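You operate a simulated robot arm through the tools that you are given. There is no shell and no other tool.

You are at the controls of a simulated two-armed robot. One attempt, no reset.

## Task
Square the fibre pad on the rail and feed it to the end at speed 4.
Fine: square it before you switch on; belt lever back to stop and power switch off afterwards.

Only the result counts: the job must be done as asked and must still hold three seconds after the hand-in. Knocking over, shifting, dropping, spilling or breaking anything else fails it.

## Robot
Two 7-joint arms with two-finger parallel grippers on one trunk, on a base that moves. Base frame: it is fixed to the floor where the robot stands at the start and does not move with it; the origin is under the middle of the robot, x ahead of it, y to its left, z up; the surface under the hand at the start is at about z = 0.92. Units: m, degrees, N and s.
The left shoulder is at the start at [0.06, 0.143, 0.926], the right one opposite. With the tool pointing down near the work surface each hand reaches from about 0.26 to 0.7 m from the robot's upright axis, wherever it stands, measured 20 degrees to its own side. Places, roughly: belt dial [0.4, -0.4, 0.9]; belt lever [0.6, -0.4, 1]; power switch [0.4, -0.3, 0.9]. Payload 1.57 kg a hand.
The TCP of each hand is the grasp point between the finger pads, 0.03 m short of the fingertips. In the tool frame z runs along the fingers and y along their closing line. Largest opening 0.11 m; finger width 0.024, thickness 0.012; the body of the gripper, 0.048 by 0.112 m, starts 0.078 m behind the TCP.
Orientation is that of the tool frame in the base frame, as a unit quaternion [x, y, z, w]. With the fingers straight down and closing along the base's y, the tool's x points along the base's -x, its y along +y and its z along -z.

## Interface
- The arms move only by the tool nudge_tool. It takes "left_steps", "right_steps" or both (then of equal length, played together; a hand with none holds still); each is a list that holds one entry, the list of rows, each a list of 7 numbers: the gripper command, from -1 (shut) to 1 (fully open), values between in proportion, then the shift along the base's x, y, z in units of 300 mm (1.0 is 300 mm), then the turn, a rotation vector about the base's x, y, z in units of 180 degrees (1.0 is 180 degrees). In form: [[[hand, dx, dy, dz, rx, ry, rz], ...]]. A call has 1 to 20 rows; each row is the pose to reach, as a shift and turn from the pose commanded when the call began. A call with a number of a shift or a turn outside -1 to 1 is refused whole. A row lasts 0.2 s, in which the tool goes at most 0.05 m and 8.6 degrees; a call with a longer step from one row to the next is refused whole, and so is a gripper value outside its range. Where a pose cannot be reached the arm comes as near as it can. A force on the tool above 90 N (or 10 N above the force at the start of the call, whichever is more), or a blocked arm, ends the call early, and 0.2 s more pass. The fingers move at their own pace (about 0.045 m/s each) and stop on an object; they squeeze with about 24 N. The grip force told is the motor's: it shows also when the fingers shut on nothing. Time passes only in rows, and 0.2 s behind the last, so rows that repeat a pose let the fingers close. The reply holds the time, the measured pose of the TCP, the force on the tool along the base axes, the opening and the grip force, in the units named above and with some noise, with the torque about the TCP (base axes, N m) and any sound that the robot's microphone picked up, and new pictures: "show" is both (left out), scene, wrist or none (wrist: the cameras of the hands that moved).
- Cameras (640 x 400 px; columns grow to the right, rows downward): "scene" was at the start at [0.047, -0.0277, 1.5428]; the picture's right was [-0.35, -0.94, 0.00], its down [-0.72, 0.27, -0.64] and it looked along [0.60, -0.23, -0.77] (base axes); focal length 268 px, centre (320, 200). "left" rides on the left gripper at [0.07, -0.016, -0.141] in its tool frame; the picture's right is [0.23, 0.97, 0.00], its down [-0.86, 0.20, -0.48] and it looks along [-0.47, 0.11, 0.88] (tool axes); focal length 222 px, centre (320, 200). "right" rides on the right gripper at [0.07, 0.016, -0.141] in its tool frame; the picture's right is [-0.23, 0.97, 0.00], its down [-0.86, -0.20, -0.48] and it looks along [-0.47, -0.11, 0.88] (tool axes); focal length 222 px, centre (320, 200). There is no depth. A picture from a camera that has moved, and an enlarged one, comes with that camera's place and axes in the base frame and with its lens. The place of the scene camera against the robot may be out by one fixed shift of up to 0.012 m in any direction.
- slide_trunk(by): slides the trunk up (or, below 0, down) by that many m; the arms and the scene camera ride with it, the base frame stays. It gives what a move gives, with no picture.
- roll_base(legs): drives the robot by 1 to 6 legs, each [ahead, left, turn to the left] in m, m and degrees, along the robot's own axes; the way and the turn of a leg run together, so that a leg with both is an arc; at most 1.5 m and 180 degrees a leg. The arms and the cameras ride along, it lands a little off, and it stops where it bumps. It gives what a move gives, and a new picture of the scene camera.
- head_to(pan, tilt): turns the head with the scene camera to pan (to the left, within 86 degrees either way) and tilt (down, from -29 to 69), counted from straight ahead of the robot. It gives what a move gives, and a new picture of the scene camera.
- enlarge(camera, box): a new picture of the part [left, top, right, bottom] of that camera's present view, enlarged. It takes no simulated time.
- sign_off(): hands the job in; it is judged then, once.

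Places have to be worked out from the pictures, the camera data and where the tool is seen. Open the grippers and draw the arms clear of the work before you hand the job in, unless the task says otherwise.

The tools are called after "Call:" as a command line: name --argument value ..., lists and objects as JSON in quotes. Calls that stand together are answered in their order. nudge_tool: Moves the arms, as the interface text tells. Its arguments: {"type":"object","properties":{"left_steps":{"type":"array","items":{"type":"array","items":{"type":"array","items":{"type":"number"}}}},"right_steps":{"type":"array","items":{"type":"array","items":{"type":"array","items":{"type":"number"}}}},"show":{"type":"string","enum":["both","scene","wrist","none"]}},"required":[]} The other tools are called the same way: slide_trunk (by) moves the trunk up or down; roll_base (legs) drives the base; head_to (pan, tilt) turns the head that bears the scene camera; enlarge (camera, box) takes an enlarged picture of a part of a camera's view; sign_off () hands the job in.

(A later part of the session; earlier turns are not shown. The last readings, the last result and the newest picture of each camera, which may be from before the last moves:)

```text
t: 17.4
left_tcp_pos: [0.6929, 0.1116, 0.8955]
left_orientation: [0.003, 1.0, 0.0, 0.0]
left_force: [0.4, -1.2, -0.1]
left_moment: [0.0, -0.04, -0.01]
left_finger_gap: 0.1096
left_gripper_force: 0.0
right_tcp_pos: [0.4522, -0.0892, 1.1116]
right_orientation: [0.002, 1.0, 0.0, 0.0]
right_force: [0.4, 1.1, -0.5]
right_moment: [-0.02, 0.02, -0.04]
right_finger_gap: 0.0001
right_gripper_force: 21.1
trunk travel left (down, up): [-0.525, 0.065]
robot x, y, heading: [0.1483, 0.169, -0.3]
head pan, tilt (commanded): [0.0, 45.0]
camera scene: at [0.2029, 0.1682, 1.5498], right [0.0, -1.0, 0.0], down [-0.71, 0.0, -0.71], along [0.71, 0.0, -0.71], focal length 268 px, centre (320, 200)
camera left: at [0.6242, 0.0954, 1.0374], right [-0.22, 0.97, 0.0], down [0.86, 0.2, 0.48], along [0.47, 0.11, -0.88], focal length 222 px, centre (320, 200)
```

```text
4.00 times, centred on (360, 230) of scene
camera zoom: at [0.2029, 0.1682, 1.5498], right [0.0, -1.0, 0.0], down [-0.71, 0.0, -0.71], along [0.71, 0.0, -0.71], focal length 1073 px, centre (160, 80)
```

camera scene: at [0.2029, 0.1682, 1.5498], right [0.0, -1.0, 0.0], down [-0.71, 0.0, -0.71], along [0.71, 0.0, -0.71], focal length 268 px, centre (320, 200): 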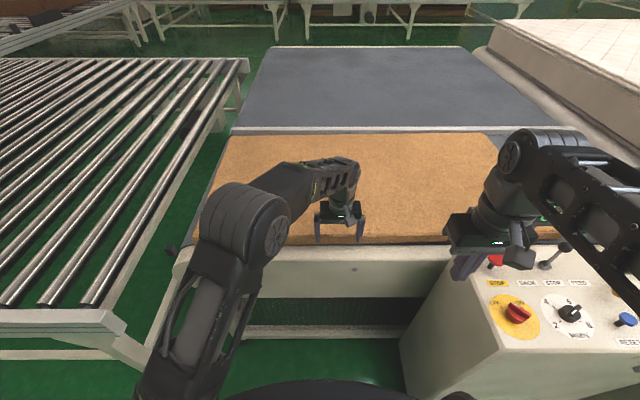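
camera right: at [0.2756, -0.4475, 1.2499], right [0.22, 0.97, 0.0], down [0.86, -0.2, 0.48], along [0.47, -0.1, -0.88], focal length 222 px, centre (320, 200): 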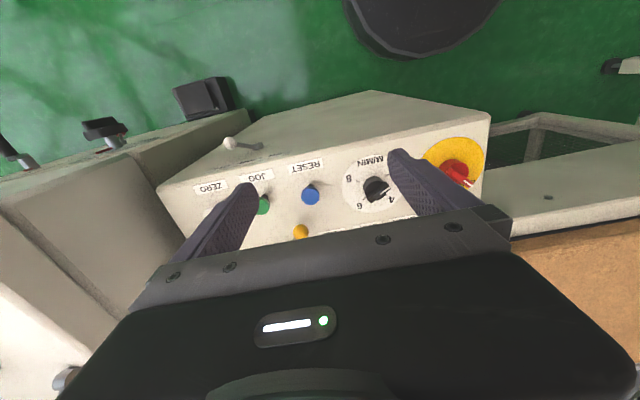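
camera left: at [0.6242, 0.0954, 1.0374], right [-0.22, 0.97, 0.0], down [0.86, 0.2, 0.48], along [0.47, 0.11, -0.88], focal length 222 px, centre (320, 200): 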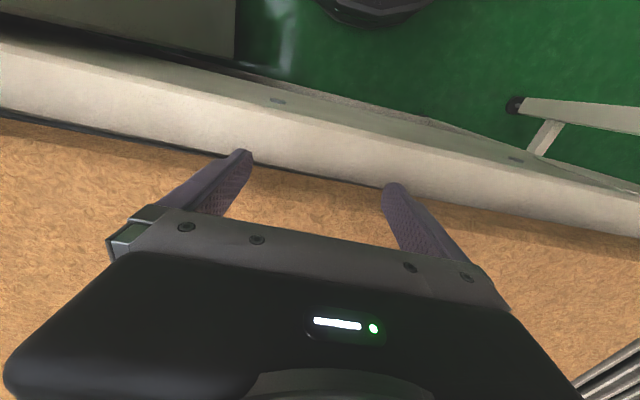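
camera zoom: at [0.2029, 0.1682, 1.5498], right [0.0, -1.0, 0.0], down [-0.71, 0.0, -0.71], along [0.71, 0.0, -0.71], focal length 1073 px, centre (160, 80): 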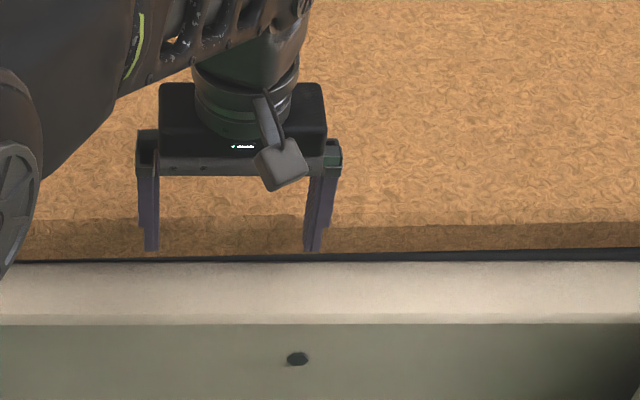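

No contact yet; the tips sit before the pad's side face. I creep forward another 15 mm.

Call:
nudge_tool --left_steps '[[[1, 0.015, 0, 0, 0, 0, 0], [1, 0.03, 0, 0, 0, 0, 0], [1, 0.045, 0, 0, 0, 0, 0], [1, 0.05, 0, 0, 0, 0, 0]]]' --show "none"

Call:
enlarge --camera "left" --box '[200, 120, 460, 280]'

Call:
enlarge --camera "scene" --box '[200, 110, 360, 210]'

```text
t: 18.4
left_tcp_pos: [0.7087, 0.1154, 0.8967]
left_orientation: [0.001, 1.0, 0.0, 0.0]
left_force: [-13.7, 5.4, 5.6]
left_moment: [0.45, 0.3, 0.86]
left_finger_gap: 0.11
left_gripper_force: 0.1
right_tcp_pos: [0.4499, -0.0889, 1.1116]
right_orientation: [0.002, 1.0, 0.0, 0.001]
right_force: [0.1, 0.2, 0.3]
right_moment: [-0.01, -0.01, 0.02]
right_finger_gap: 0.0
right_gripper_force: 21.6
trunk travel left (down, up): [-0.525, 0.065]
robot x, y, heading: [0.1494, 0.1667, -0.2]
head pan, tilt (commanded): [0.0, 45.0]
```

```text
2.46 times, centred on (330, 200) of left
camera zoom: at [0.6393, 0.0975, 1.0372], right [-0.23, 0.97, 0.0], down [0.86, 0.2, 0.48], along [0.47, 0.11, -0.88], focal length 547 px, centre (295, 200)
```

zoom: 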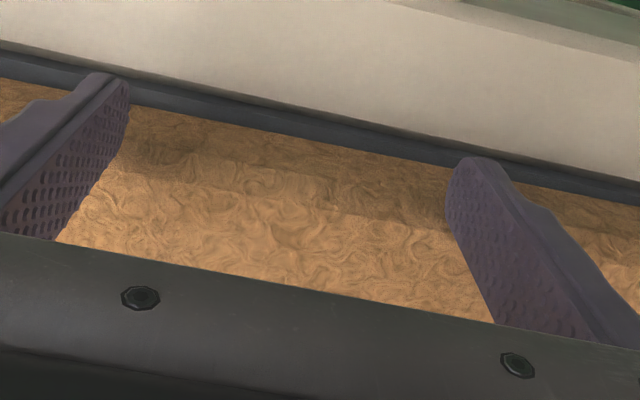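

```text
4.00 times, centred on (280, 160) of scene
camera zoom: at [0.2007, 0.1689, 1.55], right [0.0, -1.0, 0.0], down [-0.71, 0.0, -0.71], along [0.71, 0.0, -0.71], focal length 1073 px, centre (480, 360)
```

zoom: 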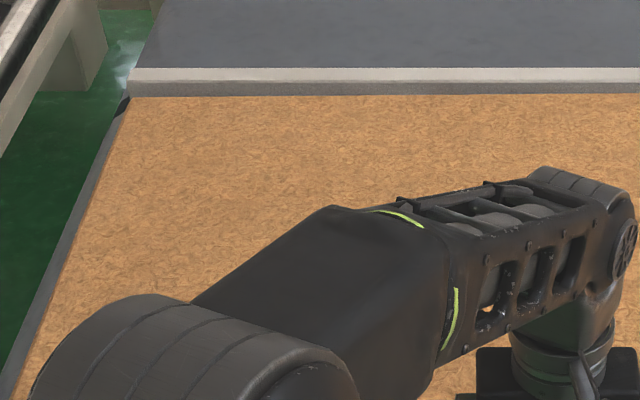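

Contact: force about -14 N in x, and the pad is moving and squaring up (the belt edge now shows evenly). I push on by 27 mm in slow steps.

Call:
nudge_tool --left_steps '[[[1, 0.01, 0, 0, 0, 0, 0], [1, 0.02, 0, 0, 0, 0, 0], [1, 0.03, 0, 0, 0, 0, 0], [1, 0.04, 0, 0, 0, 0, 0], [1, 0.05, 0, 0, 0, 0, 0], [1, 0.06, 0, 0, 0, 0, 0], [1, 0.07, 0, 0, 0, 0, 0], [1, 0.08, 0, 0, 0, 0, 0], [1, 0.09, 0, 0, 0, 0, 0]]]' --show "scene"

Call:
enlarge --camera "scene" --box '[200, 110, 360, 210]'

Call:
enlarge --camera "scene" --box '[360, 100, 520, 200]'

Call:
enlarge --camera "left" --box '[0, 0, 640, 400]'

```text
t: 20.4
left_tcp_pos: [0.7346, 0.1127, 0.8973]
left_orientation: [0.003, 1.0, 0.0, 0.001]
left_force: [-12.3, 2.7, 3.7]
left_moment: [-0.03, 0.33, -0.07]
left_finger_gap: 0.1101
left_gripper_force: 0.1
right_tcp_pos: [0.4514, -0.0883, 1.1121]
right_orientation: [0.001, 1.0, 0.0, 0.001]
right_force: [0.0, -0.8, 0.2]
right_moment: [0.0, -0.01, -0.02]
right_finger_gap: 0.0002
right_gripper_force: 21.7
trunk travel left (down, up): [-0.525, 0.065]
robot x, y, heading: [0.146, 0.166, -0.1]
head pan, tilt (commanded): [0.0, 45.0]
camera scene: at [0.201, 0.1685, 1.5499], right [0.0, -1.0, 0.0], down [-0.71, 0.0, -0.71], along [0.71, 0.0, -0.71], focal length 268 px, centre (320, 200)
```

scene: 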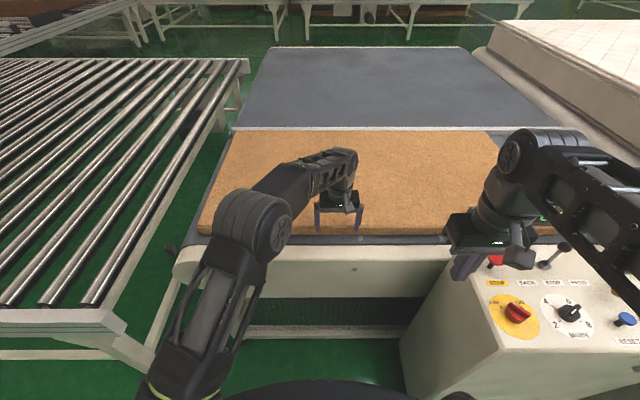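

```text
4.00 times, centred on (280, 160) of scene
camera zoom: at [0.201, 0.1685, 1.5499], right [0.0, -1.0, 0.0], down [-0.71, 0.0, -0.71], along [0.71, 0.0, -0.71], focal length 1073 px, centre (480, 360)
```

zoom: 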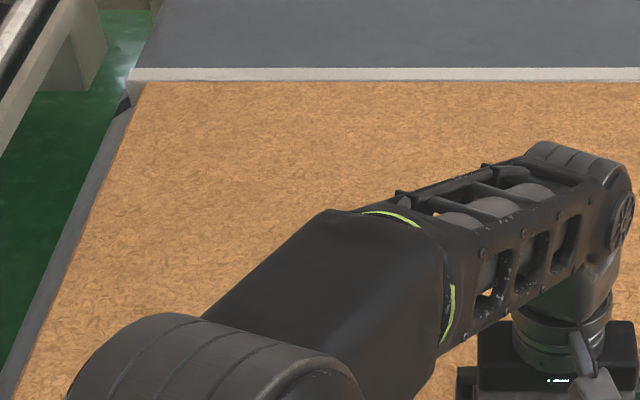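

```text
4.00 times, centred on (440, 150) of scene
camera zoom: at [0.201, 0.1685, 1.5499], right [0.0, -1.0, 0.0], down [-0.71, 0.0, -0.71], along [0.71, 0.0, -0.71], focal length 1073 px, centre (-160, 400)
```

zoom: 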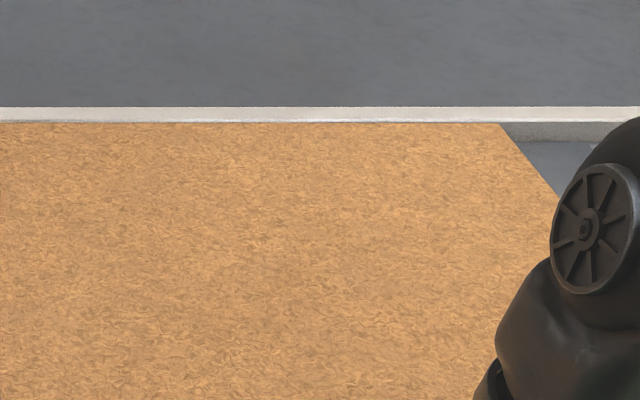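

```text
1.00 times, centred on (320, 200) of left (not enlarged: the box is as wide or as high as the picture)
camera zoom: at [0.6658, 0.0962, 1.0375], right [-0.22, 0.97, 0.0], down [0.86, 0.2, 0.48], along [0.47, 0.11, -0.88], focal length 222 px, centre (320, 200)
```

zoom: 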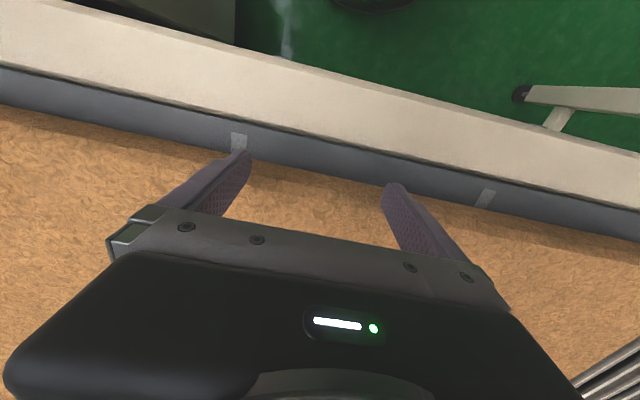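

The pad's far edge is now parallel to the rail; roughly 2–3 cm still remain. I push on 15 mm.

Call:
nudge_tool --left_steps '[[[1, 0.01, 0, 0, 0, 0, 0], [1, 0.02, 0, 0, 0, 0, 0], [1, 0.03, 0, 0, 0, 0, 0], [1, 0.04, 0, 0, 0, 0, 0], [1, 0.05, 0, 0, 0, 0, 0]]]' --show "none"

Call:
enlarge --camera "scene" --box '[200, 110, 360, 210]'

Call:
enlarge --camera "scene" --box '[360, 100, 520, 200]'

```text
t: 21.6
left_tcp_pos: [0.7506, 0.1134, 0.8959]
left_orientation: [0.001, 1.0, 0.0, 0.001]
left_force: [-13.5, 0.1, 3.1]
left_moment: [-0.06, 0.35, -0.75]
left_finger_gap: 0.1091
left_gripper_force: 0.1
right_tcp_pos: [0.4498, -0.0887, 1.1109]
right_orientation: [0.001, 1.0, 0.0, 0.001]
right_force: [-0.1, 0.9, -0.7]
right_moment: [0.0, -0.01, 0.03]
right_finger_gap: 0.0
right_gripper_force: 21.8
trunk travel left (down, up): [-0.525, 0.065]
robot x, y, heading: [0.1461, 0.1665, -0.2]
head pan, tilt (commanded): [0.0, 45.0]
```

```text
4.00 times, centred on (280, 160) of scene
camera zoom: at [0.2012, 0.1684, 1.5499], right [0.0, -1.0, 0.0], down [-0.71, 0.0, -0.71], along [0.71, 0.0, -0.71], focal length 1073 px, centre (480, 360)
```

zoom: 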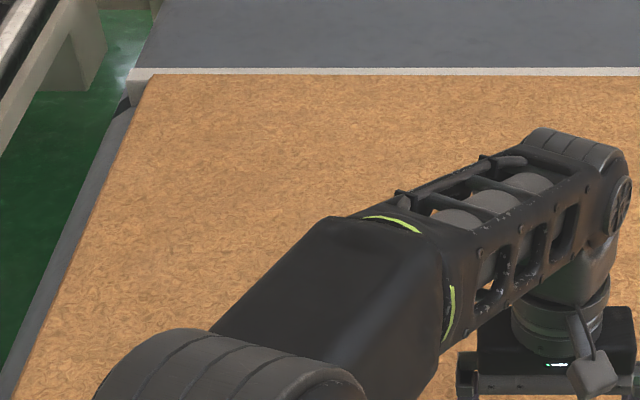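

```text
4.00 times, centred on (440, 150) of scene
camera zoom: at [0.2012, 0.1684, 1.5499], right [0.0, -1.0, 0.0], down [-0.71, 0.0, -0.71], along [0.71, 0.0, -0.71], focal length 1073 px, centre (-160, 400)
```

zoom: 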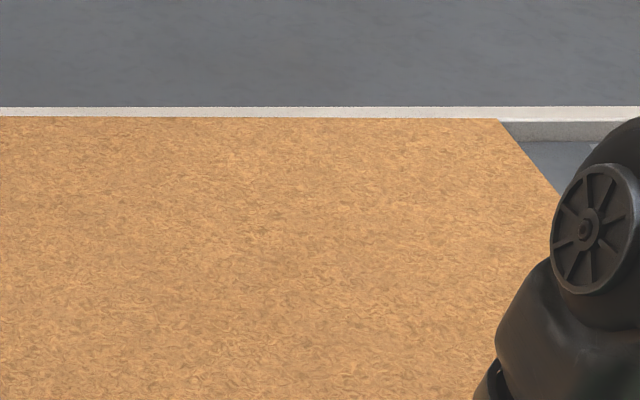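

The pad is almost there (left end slightly ahead now). I push on in small steps, watching for the force to rise when it meets the rail.

Call:
nudge_tool --left_steps '[[[1, 0.008, 0, 0, 0, 0, 0], [1, 0.016, 0, 0, 0, 0, 0], [1, 0.024, 0, 0, 0, 0, 0], [1, 0.032, 0, 0, 0, 0, 0]]]' --show "none"

Call:
enlarge --camera "scene" --box '[200, 110, 360, 210]'

Call:
enlarge --camera "scene" --box '[360, 100, 520, 200]'

```text
t: 22.6
left_tcp_pos: [0.7597, 0.1116, 0.8957]
left_orientation: [0.003, 1.0, 0.001, 0.0]
left_force: [-20.9, 1.5, 4.5]
left_moment: [-0.36, 0.55, -1.18]
left_finger_gap: 0.1086
left_gripper_force: 0.0
right_tcp_pos: [0.4503, -0.0895, 1.1126]
right_orientation: [0.002, 1.0, -0.001, 0.001]
right_force: [-0.6, 0.6, -0.1]
right_moment: [0.03, 0.02, -0.02]
right_finger_gap: 0.0
right_gripper_force: 21.7
trunk travel left (down, up): [-0.525, 0.065]
robot x, y, heading: [0.1469, 0.1699, -0.6]
head pan, tilt (commanded): [0.0, 45.0]
```

```text
4.00 times, centred on (280, 160) of scene
camera zoom: at [0.1999, 0.1685, 1.55], right [0.0, -1.0, 0.0], down [-0.71, 0.0, -0.71], along [0.71, 0.0, -0.71], focal length 1073 px, centre (480, 360)
```

zoom: 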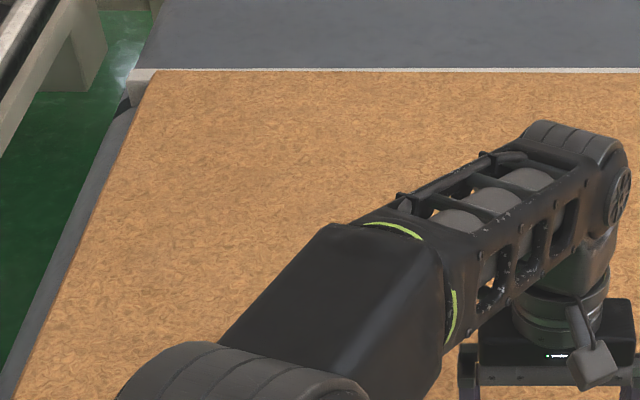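

```text
4.00 times, centred on (440, 150) of scene
camera zoom: at [0.1999, 0.1685, 1.55], right [0.0, -1.0, 0.0], down [-0.71, 0.0, -0.71], along [0.71, 0.0, -0.71], focal length 1073 px, centre (-160, 400)
```

zoom: 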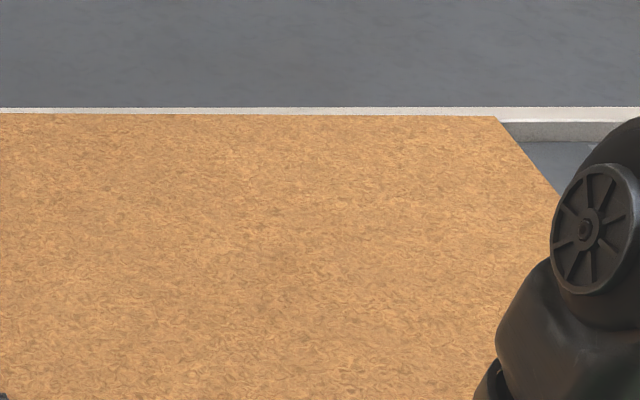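

Force rose to -21 N: the left end seems to be on the rail. A few mm more should pivot the right end onto it too.

Call:
nudge_tool --left_steps '[[[1, 0.006, 0, 0, 0, 0, 0], [1, 0.012, 0, 0, 0, 0, 0], [1, 0.018, 0, 0, 0, 0, 0], [1, 0.018, 0, 0, 0, 0, 0]]]' --show "none"

Call:
enlarge --camera "scene" --box '[200, 110, 360, 210]'

Call:
enlarge --camera "scene" --box '[360, 100, 520, 200]'

```text
t: 23.6
left_tcp_pos: [0.7634, 0.1099, 0.8964]
left_orientation: [0.002, 1.0, -0.001, -0.002]
left_force: [-26.2, -12.5, -2.6]
left_moment: [0.04, 0.76, -0.77]
left_finger_gap: 0.11
left_gripper_force: 0.0
right_tcp_pos: [0.4499, -0.0905, 1.112]
right_orientation: [0.002, 1.0, 0.001, 0.001]
right_force: [-0.7, -1.2, -0.3]
right_moment: [0.03, 0.0, 0.0]
right_finger_gap: 0.0002
right_gripper_force: 20.9
trunk travel left (down, up): [-0.525, 0.065]
robot x, y, heading: [0.1428, 0.1674, 0.1]
head pan, tilt (commanded): [0.0, 45.0]
```

```text
4.00 times, centred on (280, 160) of scene
camera zoom: at [0.1998, 0.1663, 1.5499], right [0.0, -1.0, 0.0], down [-0.71, 0.0, -0.71], along [0.71, 0.0, -0.71], focal length 1073 px, centre (480, 360)
```

zoom: 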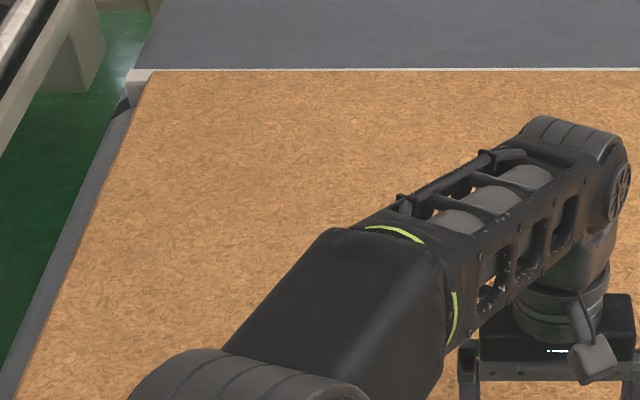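

```text
4.00 times, centred on (440, 150) of scene
camera zoom: at [0.1998, 0.1663, 1.5499], right [0.0, -1.0, 0.0], down [-0.71, 0.0, -0.71], along [0.71, 0.0, -0.71], focal length 1073 px, centre (-160, 400)
```

zoom: 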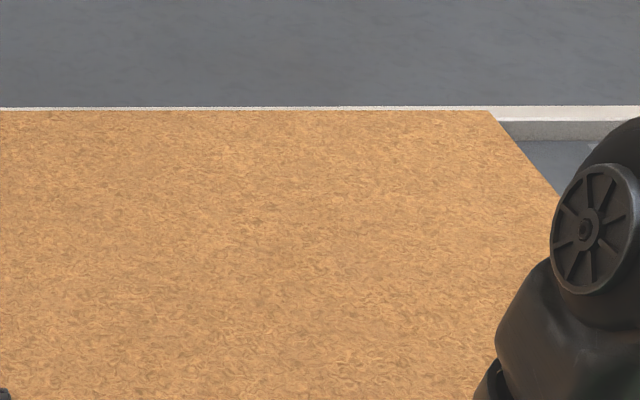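

Nearly flush: the strip of rail top still looks a bit wider at the right end. I enlarge both ends more to compare.

Call:
enlarge --camera "scene" --box '[225, 115, 265, 140]'

Call:
enlarge --camera "scene" --box '[340, 115, 380, 140]'

Call:
enlarge --camera "scene" --box '[460, 115, 500, 140]'

```text
16.00 times, centred on (245, 128) of scene
camera zoom: at [0.1998, 0.1663, 1.5499], right [0.0, -1.0, 0.0], down [-0.71, 0.0, -0.71], along [0.71, 0.0, -0.71], focal length 4292 px, centre (1520, 1360)
```

zoom: 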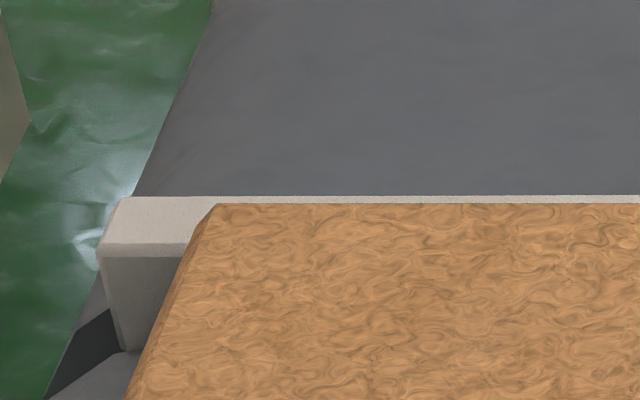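

```text
16.00 times, centred on (360, 128) of scene
camera zoom: at [0.1998, 0.1663, 1.5499], right [0.0, -1.0, 0.0], down [-0.71, 0.0, -0.71], along [0.71, 0.0, -0.71], focal length 4292 px, centre (-320, 1360)
```

zoom: 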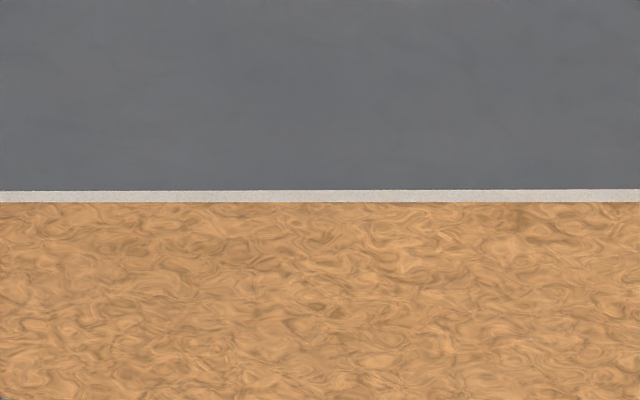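

```text
16.00 times, centred on (480, 128) of scene
camera zoom: at [0.1998, 0.1663, 1.5499], right [0.0, -1.0, 0.0], down [-0.71, 0.0, -0.71], along [0.71, 0.0, -0.71], focal length 4292 px, centre (-2240, 1360)
```

zoom: 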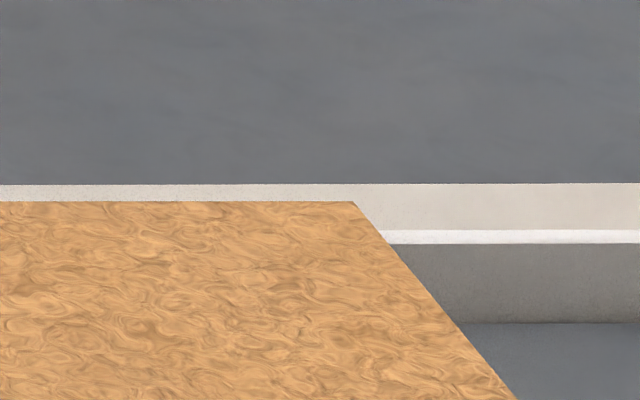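

The rail strip is 8 px wide at the left and 17 px at the right (16x), so the right end is still about 5 mm off. I back off slightly, shift the hand right to y≈-0.08 and push there.

Call:
nudge_tool --left_steps '[[[1, -0.04, 0, 0, 0, 0, 0], [1, -0.08, 0, 0, 0, 0, 0], [1, -0.08, -0.13, 0, 0, 0, 0], [1, -0.08, -0.26, 0, 0, 0, 0], [1, -0.08, -0.39, 0, 0, 0, 0], [1, -0.08, -0.52, 0, 0, 0, 0], [1, -0.08, -0.62, 0, 0, 0, 0], [1, -0.08, -0.62, 0, 0, 0, 0]]]' --show "both"

```text
t: 25.4
left_tcp_pos: [0.7173, -0.0113, 0.9052]
left_orientation: [0.001, 1.0, -0.001, 0.002]
left_force: [0.1, -0.1, -0.3]
left_moment: [0.0, -0.01, 0.0]
left_finger_gap: 0.11
left_gripper_force: 0.0
left hand out of reach, approached as far as the arm can: row 5, 6, 7, 8
right_tcp_pos: [0.4524, -0.0885, 1.1107]
right_orientation: [0.002, 1.0, 0.0, 0.0]
right_force: [0.0, -0.6, -0.6]
right_moment: [0.02, -0.01, -0.01]
right_finger_gap: 0.0
right_gripper_force: 20.9
trunk travel left (down, up): [-0.525, 0.065]
robot x, y, heading: [0.1477, 0.1706, -0.2]
head pan, tilt (commanded): [0.0, 45.0]
camera scene: at [0.203, 0.1683, 1.5498], right [0.0, -1.0, 0.0], down [-0.71, 0.0, -0.71], along [0.71, 0.0, -0.71], focal length 268 px, centre (320, 200)
camera left: at [0.6479, -0.0275, 1.0456], right [-0.22, 0.97, 0.0], down [0.85, 0.2, 0.48], along [0.47, 0.1, -0.88], focal length 222 px, centre (320, 200)
```

scene: 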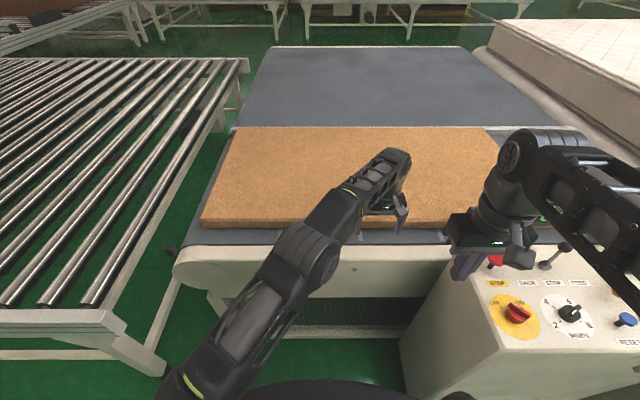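
left: 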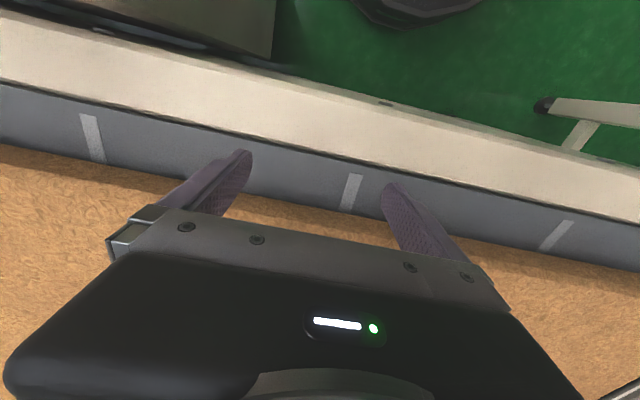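

The left hand cannot reach that far right at this depth (it stopped at y≈-0.01). y≈0.03 is within reach, so I move there at pushing height and check the pose before pushing.

Call:
nudge_tool --left_steps '[[[1, 0.0, 0.07, -0.015, 0, 0, 0], [1, 0.0, 0.14, -0.03, 0, 0, 0], [1, 0.0, 0.14, -0.03, 0, 0, 0]]]' --show "none"

```text
t: 26.2
left_tcp_pos: [0.7182, 0.0362, 0.8954]
left_orientation: [0.001, 1.0, 0.0, 0.0]
left_force: [0.0, -0.4, 1.4]
left_moment: [0.0, -0.02, 0.0]
left_finger_gap: 0.1101
left_gripper_force: 0.1
right_tcp_pos: [0.4518, -0.0895, 1.1108]
right_orientation: [0.002, 1.0, 0.0, 0.0]
right_force: [0.2, 0.1, -0.4]
right_moment: [0.05, -0.01, -0.01]
right_finger_gap: 0.0001
right_gripper_force: 21.3
trunk travel left (down, up): [-0.525, 0.065]
robot x, y, heading: [0.1467, 0.1708, -0.2]
head pan, tilt (commanded): [0.0, 45.0]
```

The hand is at [0.718, 0.036, 0.895]. I move forward to the pad and push on slowly past the former stop.

Call:
nudge_tool --left_steps '[[[1, 0.06, 0, 0, 0, 0, 0], [1, 0.12, 0, 0, 0, 0, 0], [1, 0.14, 0, 0, 0, 0, 0], [1, 0.15, 0, 0, 0, 0, 0], [1, 0.16, 0, 0, 0, 0, 0], [1, 0.167, 0, 0, 0, 0, 0], [1, 0.167, 0, 0, 0, 0, 0]]]' --show "none"

Call:
enlarge --camera "scene" --box '[225, 115, 265, 140]'

Call:
enlarge --camera "scene" --box '[460, 115, 500, 140]'

```text
t: 27.8
left_tcp_pos: [0.7524, 0.0372, 0.8961]
left_orientation: [0.002, 1.0, -0.001, 0.002]
left_force: [-0.1, -0.4, -0.1]
left_moment: [0.03, -0.01, -0.01]
left_finger_gap: 0.1099
left_gripper_force: 0.1
left hand out of reach, approached as far as the arm can: row 3, 4, 5, 6, 7
right_tcp_pos: [0.4525, -0.0881, 1.1109]
right_orientation: [0.002, 1.0, 0.0, 0.0]
right_force: [-0.8, -0.5, 0.2]
right_moment: [0.03, 0.02, -0.03]
right_finger_gap: 0.0
right_gripper_force: 20.9
trunk travel left (down, up): [-0.525, 0.065]
robot x, y, heading: [0.1467, 0.1677, -0.3]
head pan, tilt (commanded): [0.0, 45.0]
```

```text
16.00 times, centred on (245, 128) of scene
camera zoom: at [0.203, 0.1682, 1.5498], right [0.0, -1.0, 0.0], down [-0.71, 0.0, -0.71], along [0.71, 0.0, -0.71], focal length 4292 px, centre (1520, 1360)
```

zoom: 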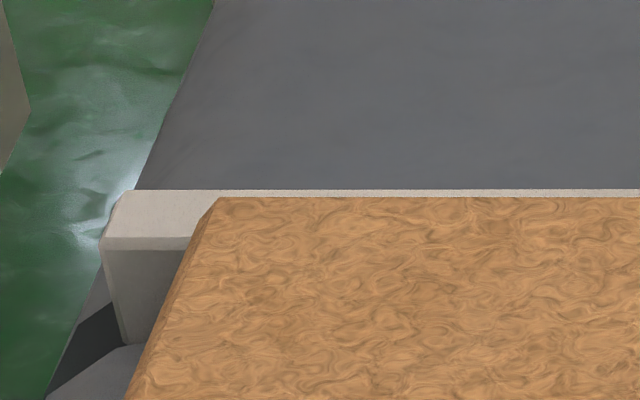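

```text
16.00 times, centred on (480, 128) of scene
camera zoom: at [0.203, 0.1682, 1.5498], right [0.0, -1.0, 0.0], down [-0.71, 0.0, -0.71], along [0.71, 0.0, -0.71], focal length 4292 px, centre (-2240, 1360)
```

zoom: 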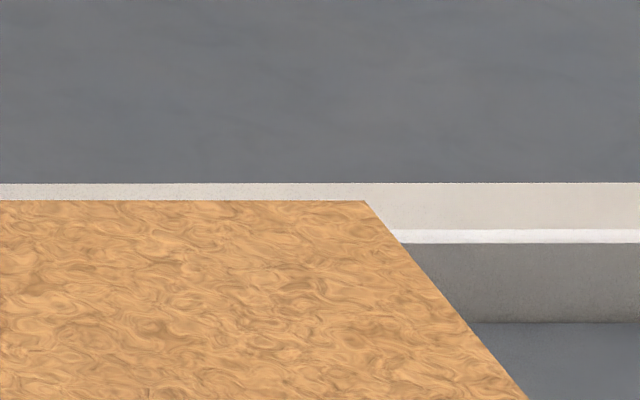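

Out of reach again without touching the pad, so I need the base a little nearer and to the right. First I lift the left hand clear and pull the right hand back a bit.

Call:
nudge_tool --left_steps '[[[1, -0.05, 0, 0, 0, 0, 0], [1, -0.1, 0, 0.02, 0, 0, 0], [1, -0.15, 0.05, 0.12, 0, 0, 0], [1, -0.2, 0.1, 0.25, 0, 0, 0], [1, -0.25, 0.15, 0.38, 0, 0, 0], [1, -0.25, 0.15, 0.38, 0, 0, 0]]]' --right_steps '[[[-1, -0.03, 0, 0, 0, 0, 0], [-1, -0.08, 0, 0, 0, 0, 0], [-1, -0.14, 0, 0, 0, 0, 0], [-1, -0.2, 0, 0, 0, 0, 0], [-1, -0.23, 0, 0, 0, 0, 0], [-1, -0.23, 0, 0, 0, 0, 0]]]' --show "scene"

```text
t: 29.2
left_tcp_pos: [0.6768, 0.0808, 1.0115]
left_orientation: [0.002, 1.0, 0.001, 0.0]
left_force: [1.1, 0.8, -0.6]
left_moment: [0.0, -0.02, -0.06]
left_finger_gap: 0.1098
left_gripper_force: 0.0
right_tcp_pos: [0.4074, -0.0898, 1.0975]
right_orientation: [0.003, 1.0, 0.001, 0.0]
right_force: [-0.2, -0.3, 0.0]
right_moment: [0.01, -0.01, -0.06]
right_finger_gap: 0.0
right_gripper_force: 21.3
right hand out of reach, approached as far as the arm can: row 2, 3, 4, 5, 6
trunk travel left (down, up): [-0.525, 0.065]
robot x, y, heading: [0.1473, 0.1667, -0.4]
head pan, tilt (commanded): [0.0, 45.0]
camera scene: at [0.2032, 0.1678, 1.5498], right [0.0, -1.0, 0.0], down [-0.71, 0.0, -0.71], along [0.71, 0.0, -0.71], focal length 268 px, centre (320, 200)
```

scene: 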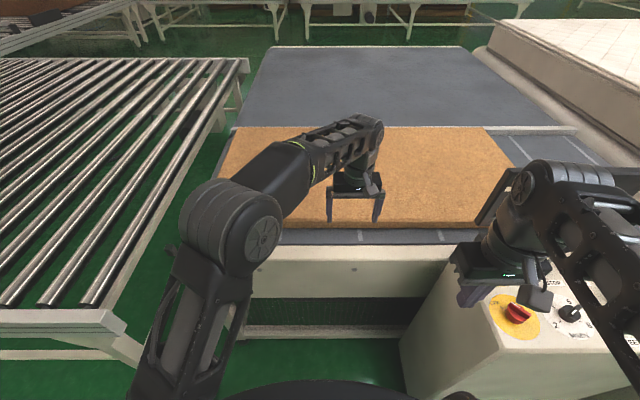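

Both hands are clear. I drive the base 0.03 m ahead and 0.06 m to the right.

Call:
roll_base --legs '[[0.03, -0.06, 0]]'

Call:
enlarge --camera "scene" --box '[200, 105, 240, 130]'

Call:
enlarge --camera "scene" --box '[460, 105, 500, 130]'

```text
t: 30.2
left_tcp_pos: [0.7064, 0.0189, 1.0116]
left_orientation: [0.001, 1.0, 0.001, 0.0]
left_force: [0.8, -0.3, -0.6]
left_moment: [0.01, 0.0, 0.0]
left_finger_gap: 0.1101
left_gripper_force: 0.0
right_tcp_pos: [0.4376, -0.1514, 1.0976]
right_orientation: [0.001, 1.0, 0.001, 0.0]
right_force: [0.4, 0.3, 0.0]
right_moment: [0.07, 0.05, -0.01]
right_finger_gap: 0.0
right_gripper_force: 21.8
trunk travel left (down, up): [-0.525, 0.065]
robot x, y, heading: [0.1772, 0.112, -0.4]
head pan, tilt (commanded): [0.0, 45.0]
camera scene: at [0.2333, 0.1054, 1.5498], right [0.0, -1.0, 0.0], down [-0.71, 0.0, -0.71], along [0.71, 0.0, -0.71], focal length 268 px, centre (320, 200)
```

scene: 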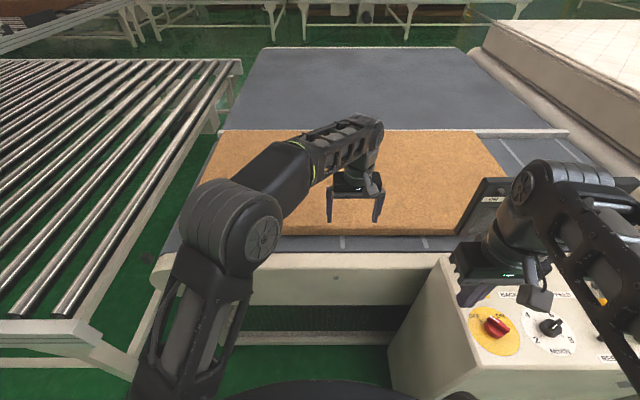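

```text
16.00 times, centred on (220, 118) of scene
camera zoom: at [0.2333, 0.1054, 1.5498], right [0.0, -1.0, 0.0], down [-0.71, 0.0, -0.71], along [0.71, 0.0, -0.71], focal length 4292 px, centre (1920, 1520)
```

zoom: 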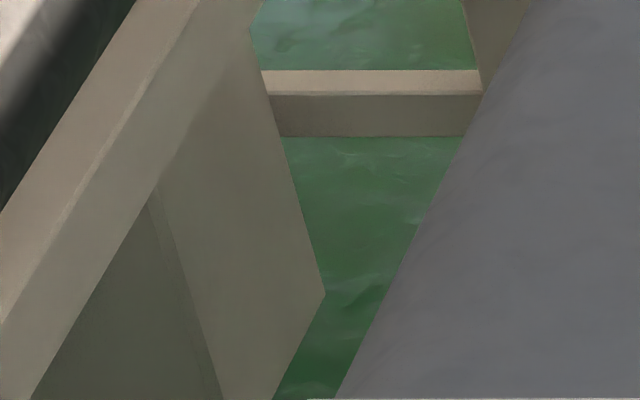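

```text
16.00 times, centred on (480, 118) of scene
camera zoom: at [0.2333, 0.1054, 1.5498], right [0.0, -1.0, 0.0], down [-0.71, 0.0, -0.71], along [0.71, 0.0, -0.71], focal length 4292 px, centre (-2240, 1520)
```

zoom: 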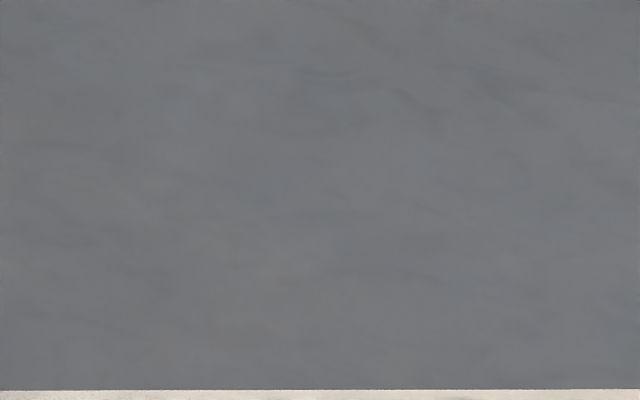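

Base is at [0.177, 0.112]. I now place the left hand at y≈-0.06 in front of the pad and lower it to pushing height.

Call:
nudge_tool --left_steps '[[[1, 0.02, -0.13, 0, 0, 0, 0], [1, 0.05, -0.267, 0, 0, 0, 0], [1, 0.067, -0.267, -0.12, 0, 0, 0], [1, 0.067, -0.267, -0.25, 0, 0, 0], [1, 0.067, -0.267, -0.37, 0, 0, 0], [1, 0.067, -0.267, -0.383, 0, 0, 0], [1, 0.067, -0.267, -0.383, 0, 0, 0]]]' --show "both"

```text
t: 31.8
left_tcp_pos: [0.7257, -0.0603, 0.8959]
left_orientation: [0.001, 1.0, 0.0, -0.001]
left_force: [0.1, -0.3, -0.7]
left_moment: [-0.02, 0.03, 0.0]
left_finger_gap: 0.1099
left_gripper_force: 0.0
left hand out of reach, approached as far as the arm can: row 2, 3
right_tcp_pos: [0.4373, -0.1505, 1.0982]
right_orientation: [0.001, 1.0, 0.001, 0.0]
right_force: [0.3, -0.4, 0.2]
right_moment: [0.0, 0.01, 0.0]
right_finger_gap: 0.0
right_gripper_force: 21.2
trunk travel left (down, up): [-0.525, 0.065]
robot x, y, heading: [0.1766, 0.1109, 0.2]
head pan, tilt (commanded): [0.0, 45.0]
camera scene: at [0.2323, 0.1072, 1.5498], right [0.0, -1.0, 0.0], down [-0.71, 0.0, -0.71], along [0.71, 0.0, -0.71], focal length 268 px, centre (320, 200)
camera left: at [0.6569, -0.0771, 1.0364], right [-0.23, 0.97, 0.0], down [0.86, 0.2, 0.48], along [0.47, 0.11, -0.88], focal length 222 px, centre (320, 200)
```

scene: 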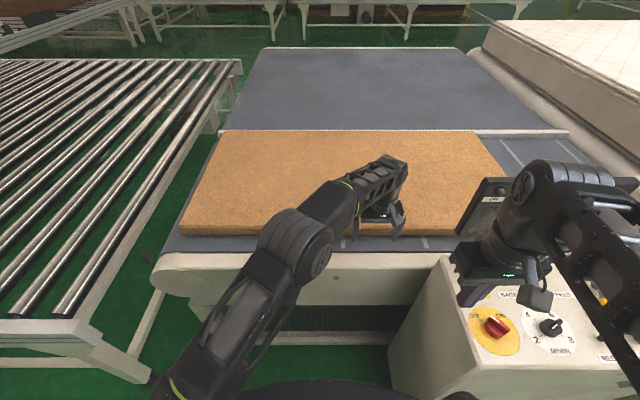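
left: 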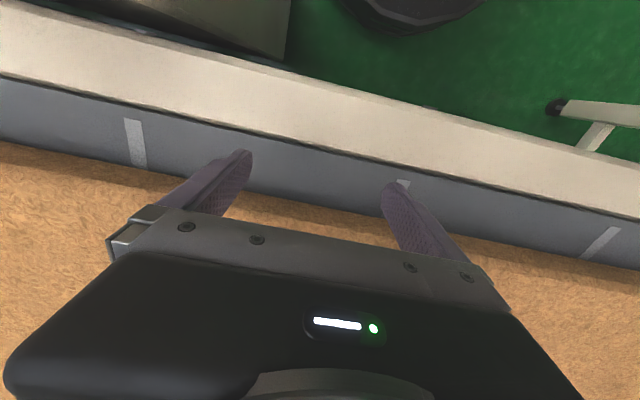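

At y≈-0.06 forward reach would end near x=0.76; at y≈-0.015 it goes to ≈0.78. I shift there and push forward slowly.

Call:
nudge_tool --left_steps '[[[1, 0.0, 0.08, 0, 0, 0, 0], [1, 0.04, 0.15, 0, 0, 0, 0], [1, 0.1, 0.15, 0, 0, 0, 0], [1, 0.12, 0.15, 0, 0, 0, 0], [1, 0.13, 0.15, 0, 0, 0, 0], [1, 0.14, 0.15, 0, 0, 0, 0], [1, 0.147, 0.15, 0, 0, 0, 0], [1, 0.147, 0.15, 0, 0, 0, 0]]]' --show "scene"

Call:
enlarge --camera "scene" --box '[205, 120, 245, 145]'

Call:
enlarge --camera "scene" --box '[450, 120, 490, 145]'

```text
t: 33.6
left_tcp_pos: [0.7654, -0.017, 0.8974]
left_orientation: [0.0, 1.0, -0.001, 0.0]
left_force: [-27.4, -4.7, 2.1]
left_moment: [-0.41, 0.88, 1.54]
left_finger_gap: 0.1058
left_gripper_force: 0.1
right_tcp_pos: [0.4338, -0.1509, 1.0992]
right_orientation: [0.001, 1.0, 0.001, 0.002]
right_force: [0.4, 0.4, 0.3]
right_moment: [-0.02, 0.0, 0.01]
right_finger_gap: 0.0001
right_gripper_force: 21.5
trunk travel left (down, up): [-0.525, 0.065]
robot x, y, heading: [0.1734, 0.1095, -0.2]
head pan, tilt (commanded): [0.0, 45.0]
camera scene: at [0.2284, 0.1063, 1.55], right [0.0, -1.0, 0.0], down [-0.71, 0.0, -0.71], along [0.71, 0.0, -0.71], focal length 268 px, centre (320, 200)
```

scene: 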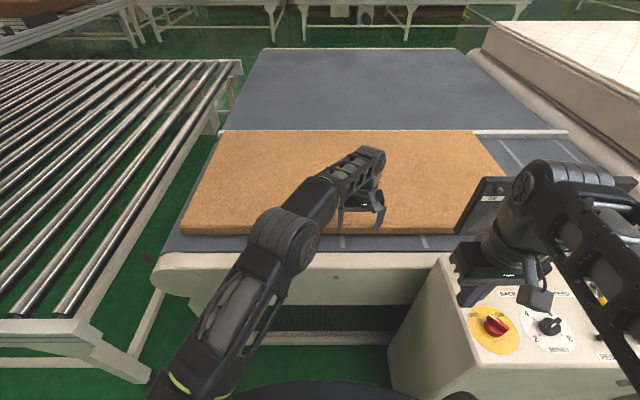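

```text
16.00 times, centred on (225, 132) of scene
camera zoom: at [0.2284, 0.1063, 1.55], right [0.0, -1.0, 0.0], down [-0.71, 0.0, -0.71], along [0.71, 0.0, -0.71], focal length 4292 px, centre (1840, 1280)
```

zoom: 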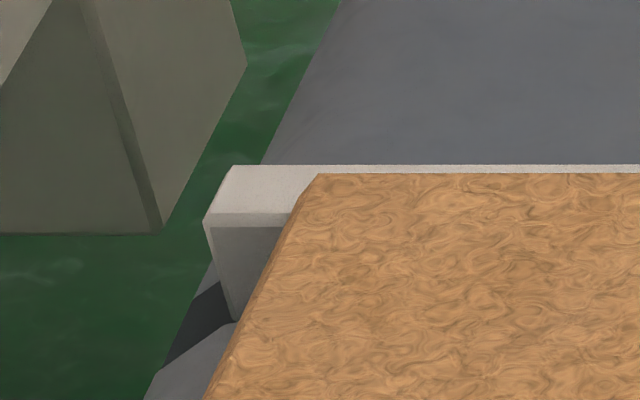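

```text
16.00 times, centred on (470, 132) of scene
camera zoom: at [0.2284, 0.1063, 1.55], right [0.0, -1.0, 0.0], down [-0.71, 0.0, -0.71], along [0.71, 0.0, -0.71], focal length 4292 px, centre (-2080, 1280)
```

zoom: 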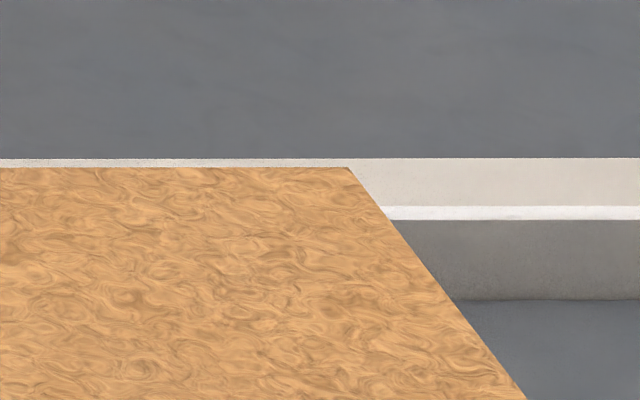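

Now the rail strip is 8–9 px at both ends: the pad looks flush. I press 3 mm more to confirm that force rises without further pad motion.

Call:
nudge_tool --left_steps '[[[1, 0.006, 0, 0, 0, 0, 0], [1, 0.012, 0, 0, 0, 0, 0], [1, 0.012, 0, 0, 0, 0, 0]]]' --show "none"

Call:
enlarge --camera "scene" --box '[205, 120, 245, 145]'

Call:
enlarge --camera "scene" --box '[450, 120, 490, 145]'

```text
t: 34.4
left_tcp_pos: [0.7657, -0.0177, 0.8977]
left_orientation: [0.0, 1.0, 0.0, -0.005]
left_force: [-45.5, -3.4, 3.3]
left_moment: [0.02, 1.26, 2.24]
left_finger_gap: 0.1054
left_gripper_force: 0.0
right_tcp_pos: [0.4336, -0.1507, 1.0996]
right_orientation: [0.001, 1.0, 0.0, 0.003]
right_force: [-0.2, 0.3, 0.3]
right_moment: [-0.01, -0.01, 0.07]
right_finger_gap: 0.0
right_gripper_force: 21.2
trunk travel left (down, up): [-0.525, 0.065]
robot x, y, heading: [0.1759, 0.1075, -0.3]
head pan, tilt (commanded): [0.0, 45.0]
```

```text
16.00 times, centred on (225, 132) of scene
camera zoom: at [0.2261, 0.1067, 1.55], right [0.0, -1.0, 0.0], down [-0.7, 0.0, -0.71], along [0.71, 0.0, -0.7], focal length 4292 px, centre (1840, 1280)
```

zoom: 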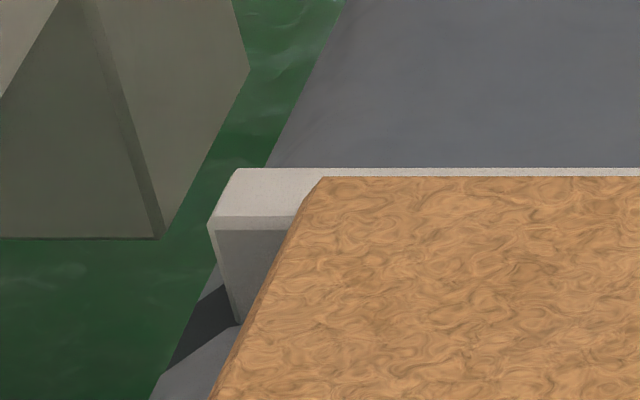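

```text
16.00 times, centred on (470, 132) of scene
camera zoom: at [0.2261, 0.1067, 1.55], right [0.0, -1.0, 0.0], down [-0.7, 0.0, -0.71], along [0.71, 0.0, -0.7], focal length 4292 px, centre (-2080, 1280)
```

zoom: 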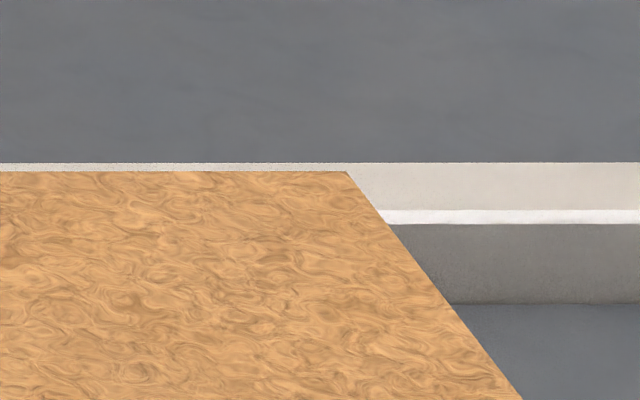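

Force rose to -45 N with no more motion and equal strips at both ends, so the pad is square against the rail. I draw the left hand straight back and lift it off.

Call:
nudge_tool --left_steps '[[[1, -0.03, 0, 0, 0, 0, 0], [1, -0.08, 0, 0, 0, 0, 0], [1, -0.14, 0, 0, 0, 0, 0], [1, -0.2, 0, 0.05, 0, 0, 0], [1, -0.25, 0, 0.18, 0, 0, 0], [1, -0.3, 0.05, 0.32, 0, 0, 0], [1, -0.35, 0.15, 0.46, 0, 0, 0], [1, -0.42, 0.27, 0.56, 0, 0, 0], [1, -0.5, 0.4, 0.6, 0, 0, 0], [1, -0.58, 0.53, 0.6, 0, 0, 0], [1, -0.66, 0.66, 0.6, 0, 0, 0], [1, -0.72, 0.79, 0.6, 0, 0, 0], [1, -0.78, 0.9, 0.6, 0, 0, 0], [1, -0.78, 0.9, 0.6, 0, 0, 0]]]' --show "scene"

Call:
enlarge --camera "scene" --box '[205, 120, 245, 145]'

Call:
enlarge --camera "scene" --box '[330, 120, 370, 145]'

Call:
enlarge --camera "scene" --box '[450, 120, 490, 145]'

```text
refused: row 7 steps farther than a row can; nothing moved
```

```text
16.00 times, centred on (225, 132) of scene
camera zoom: at [0.2261, 0.1067, 1.55], right [0.0, -1.0, 0.0], down [-0.7, 0.0, -0.71], along [0.71, 0.0, -0.7], focal length 4292 px, centre (1840, 1280)
```

zoom: 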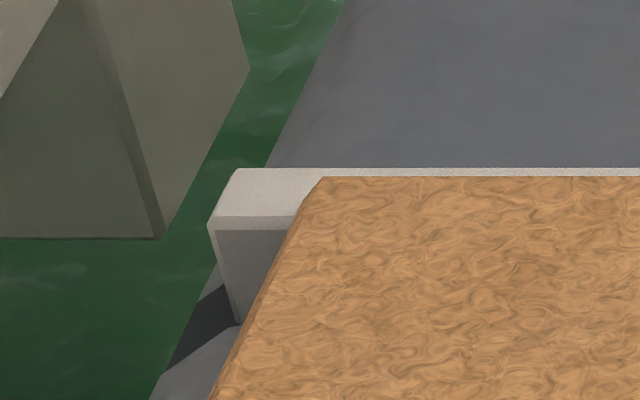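

```text
16.00 times, centred on (350, 132) of scene
camera zoom: at [0.2261, 0.1067, 1.55], right [0.0, -1.0, 0.0], down [-0.7, 0.0, -0.71], along [0.71, 0.0, -0.7], focal length 4292 px, centre (-160, 1280)
```

zoom: 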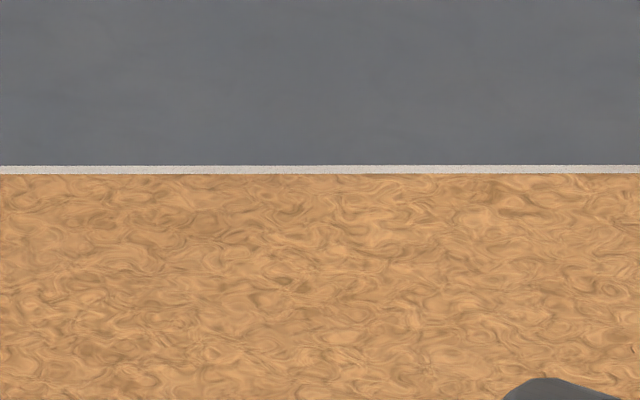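

```text
16.00 times, centred on (470, 132) of scene
camera zoom: at [0.2261, 0.1067, 1.55], right [0.0, -1.0, 0.0], down [-0.7, 0.0, -0.71], along [0.71, 0.0, -0.7], focal length 4292 px, centre (-2080, 1280)
```

zoom: 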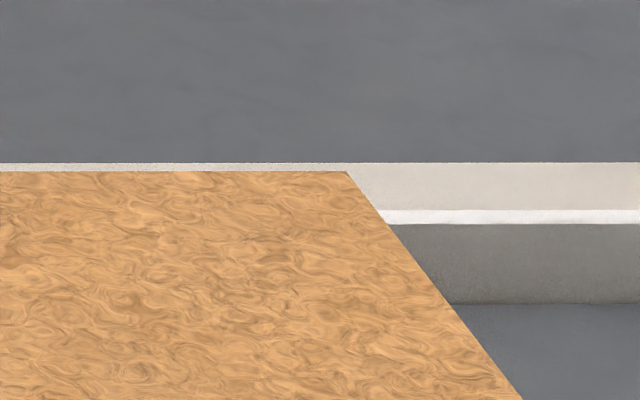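

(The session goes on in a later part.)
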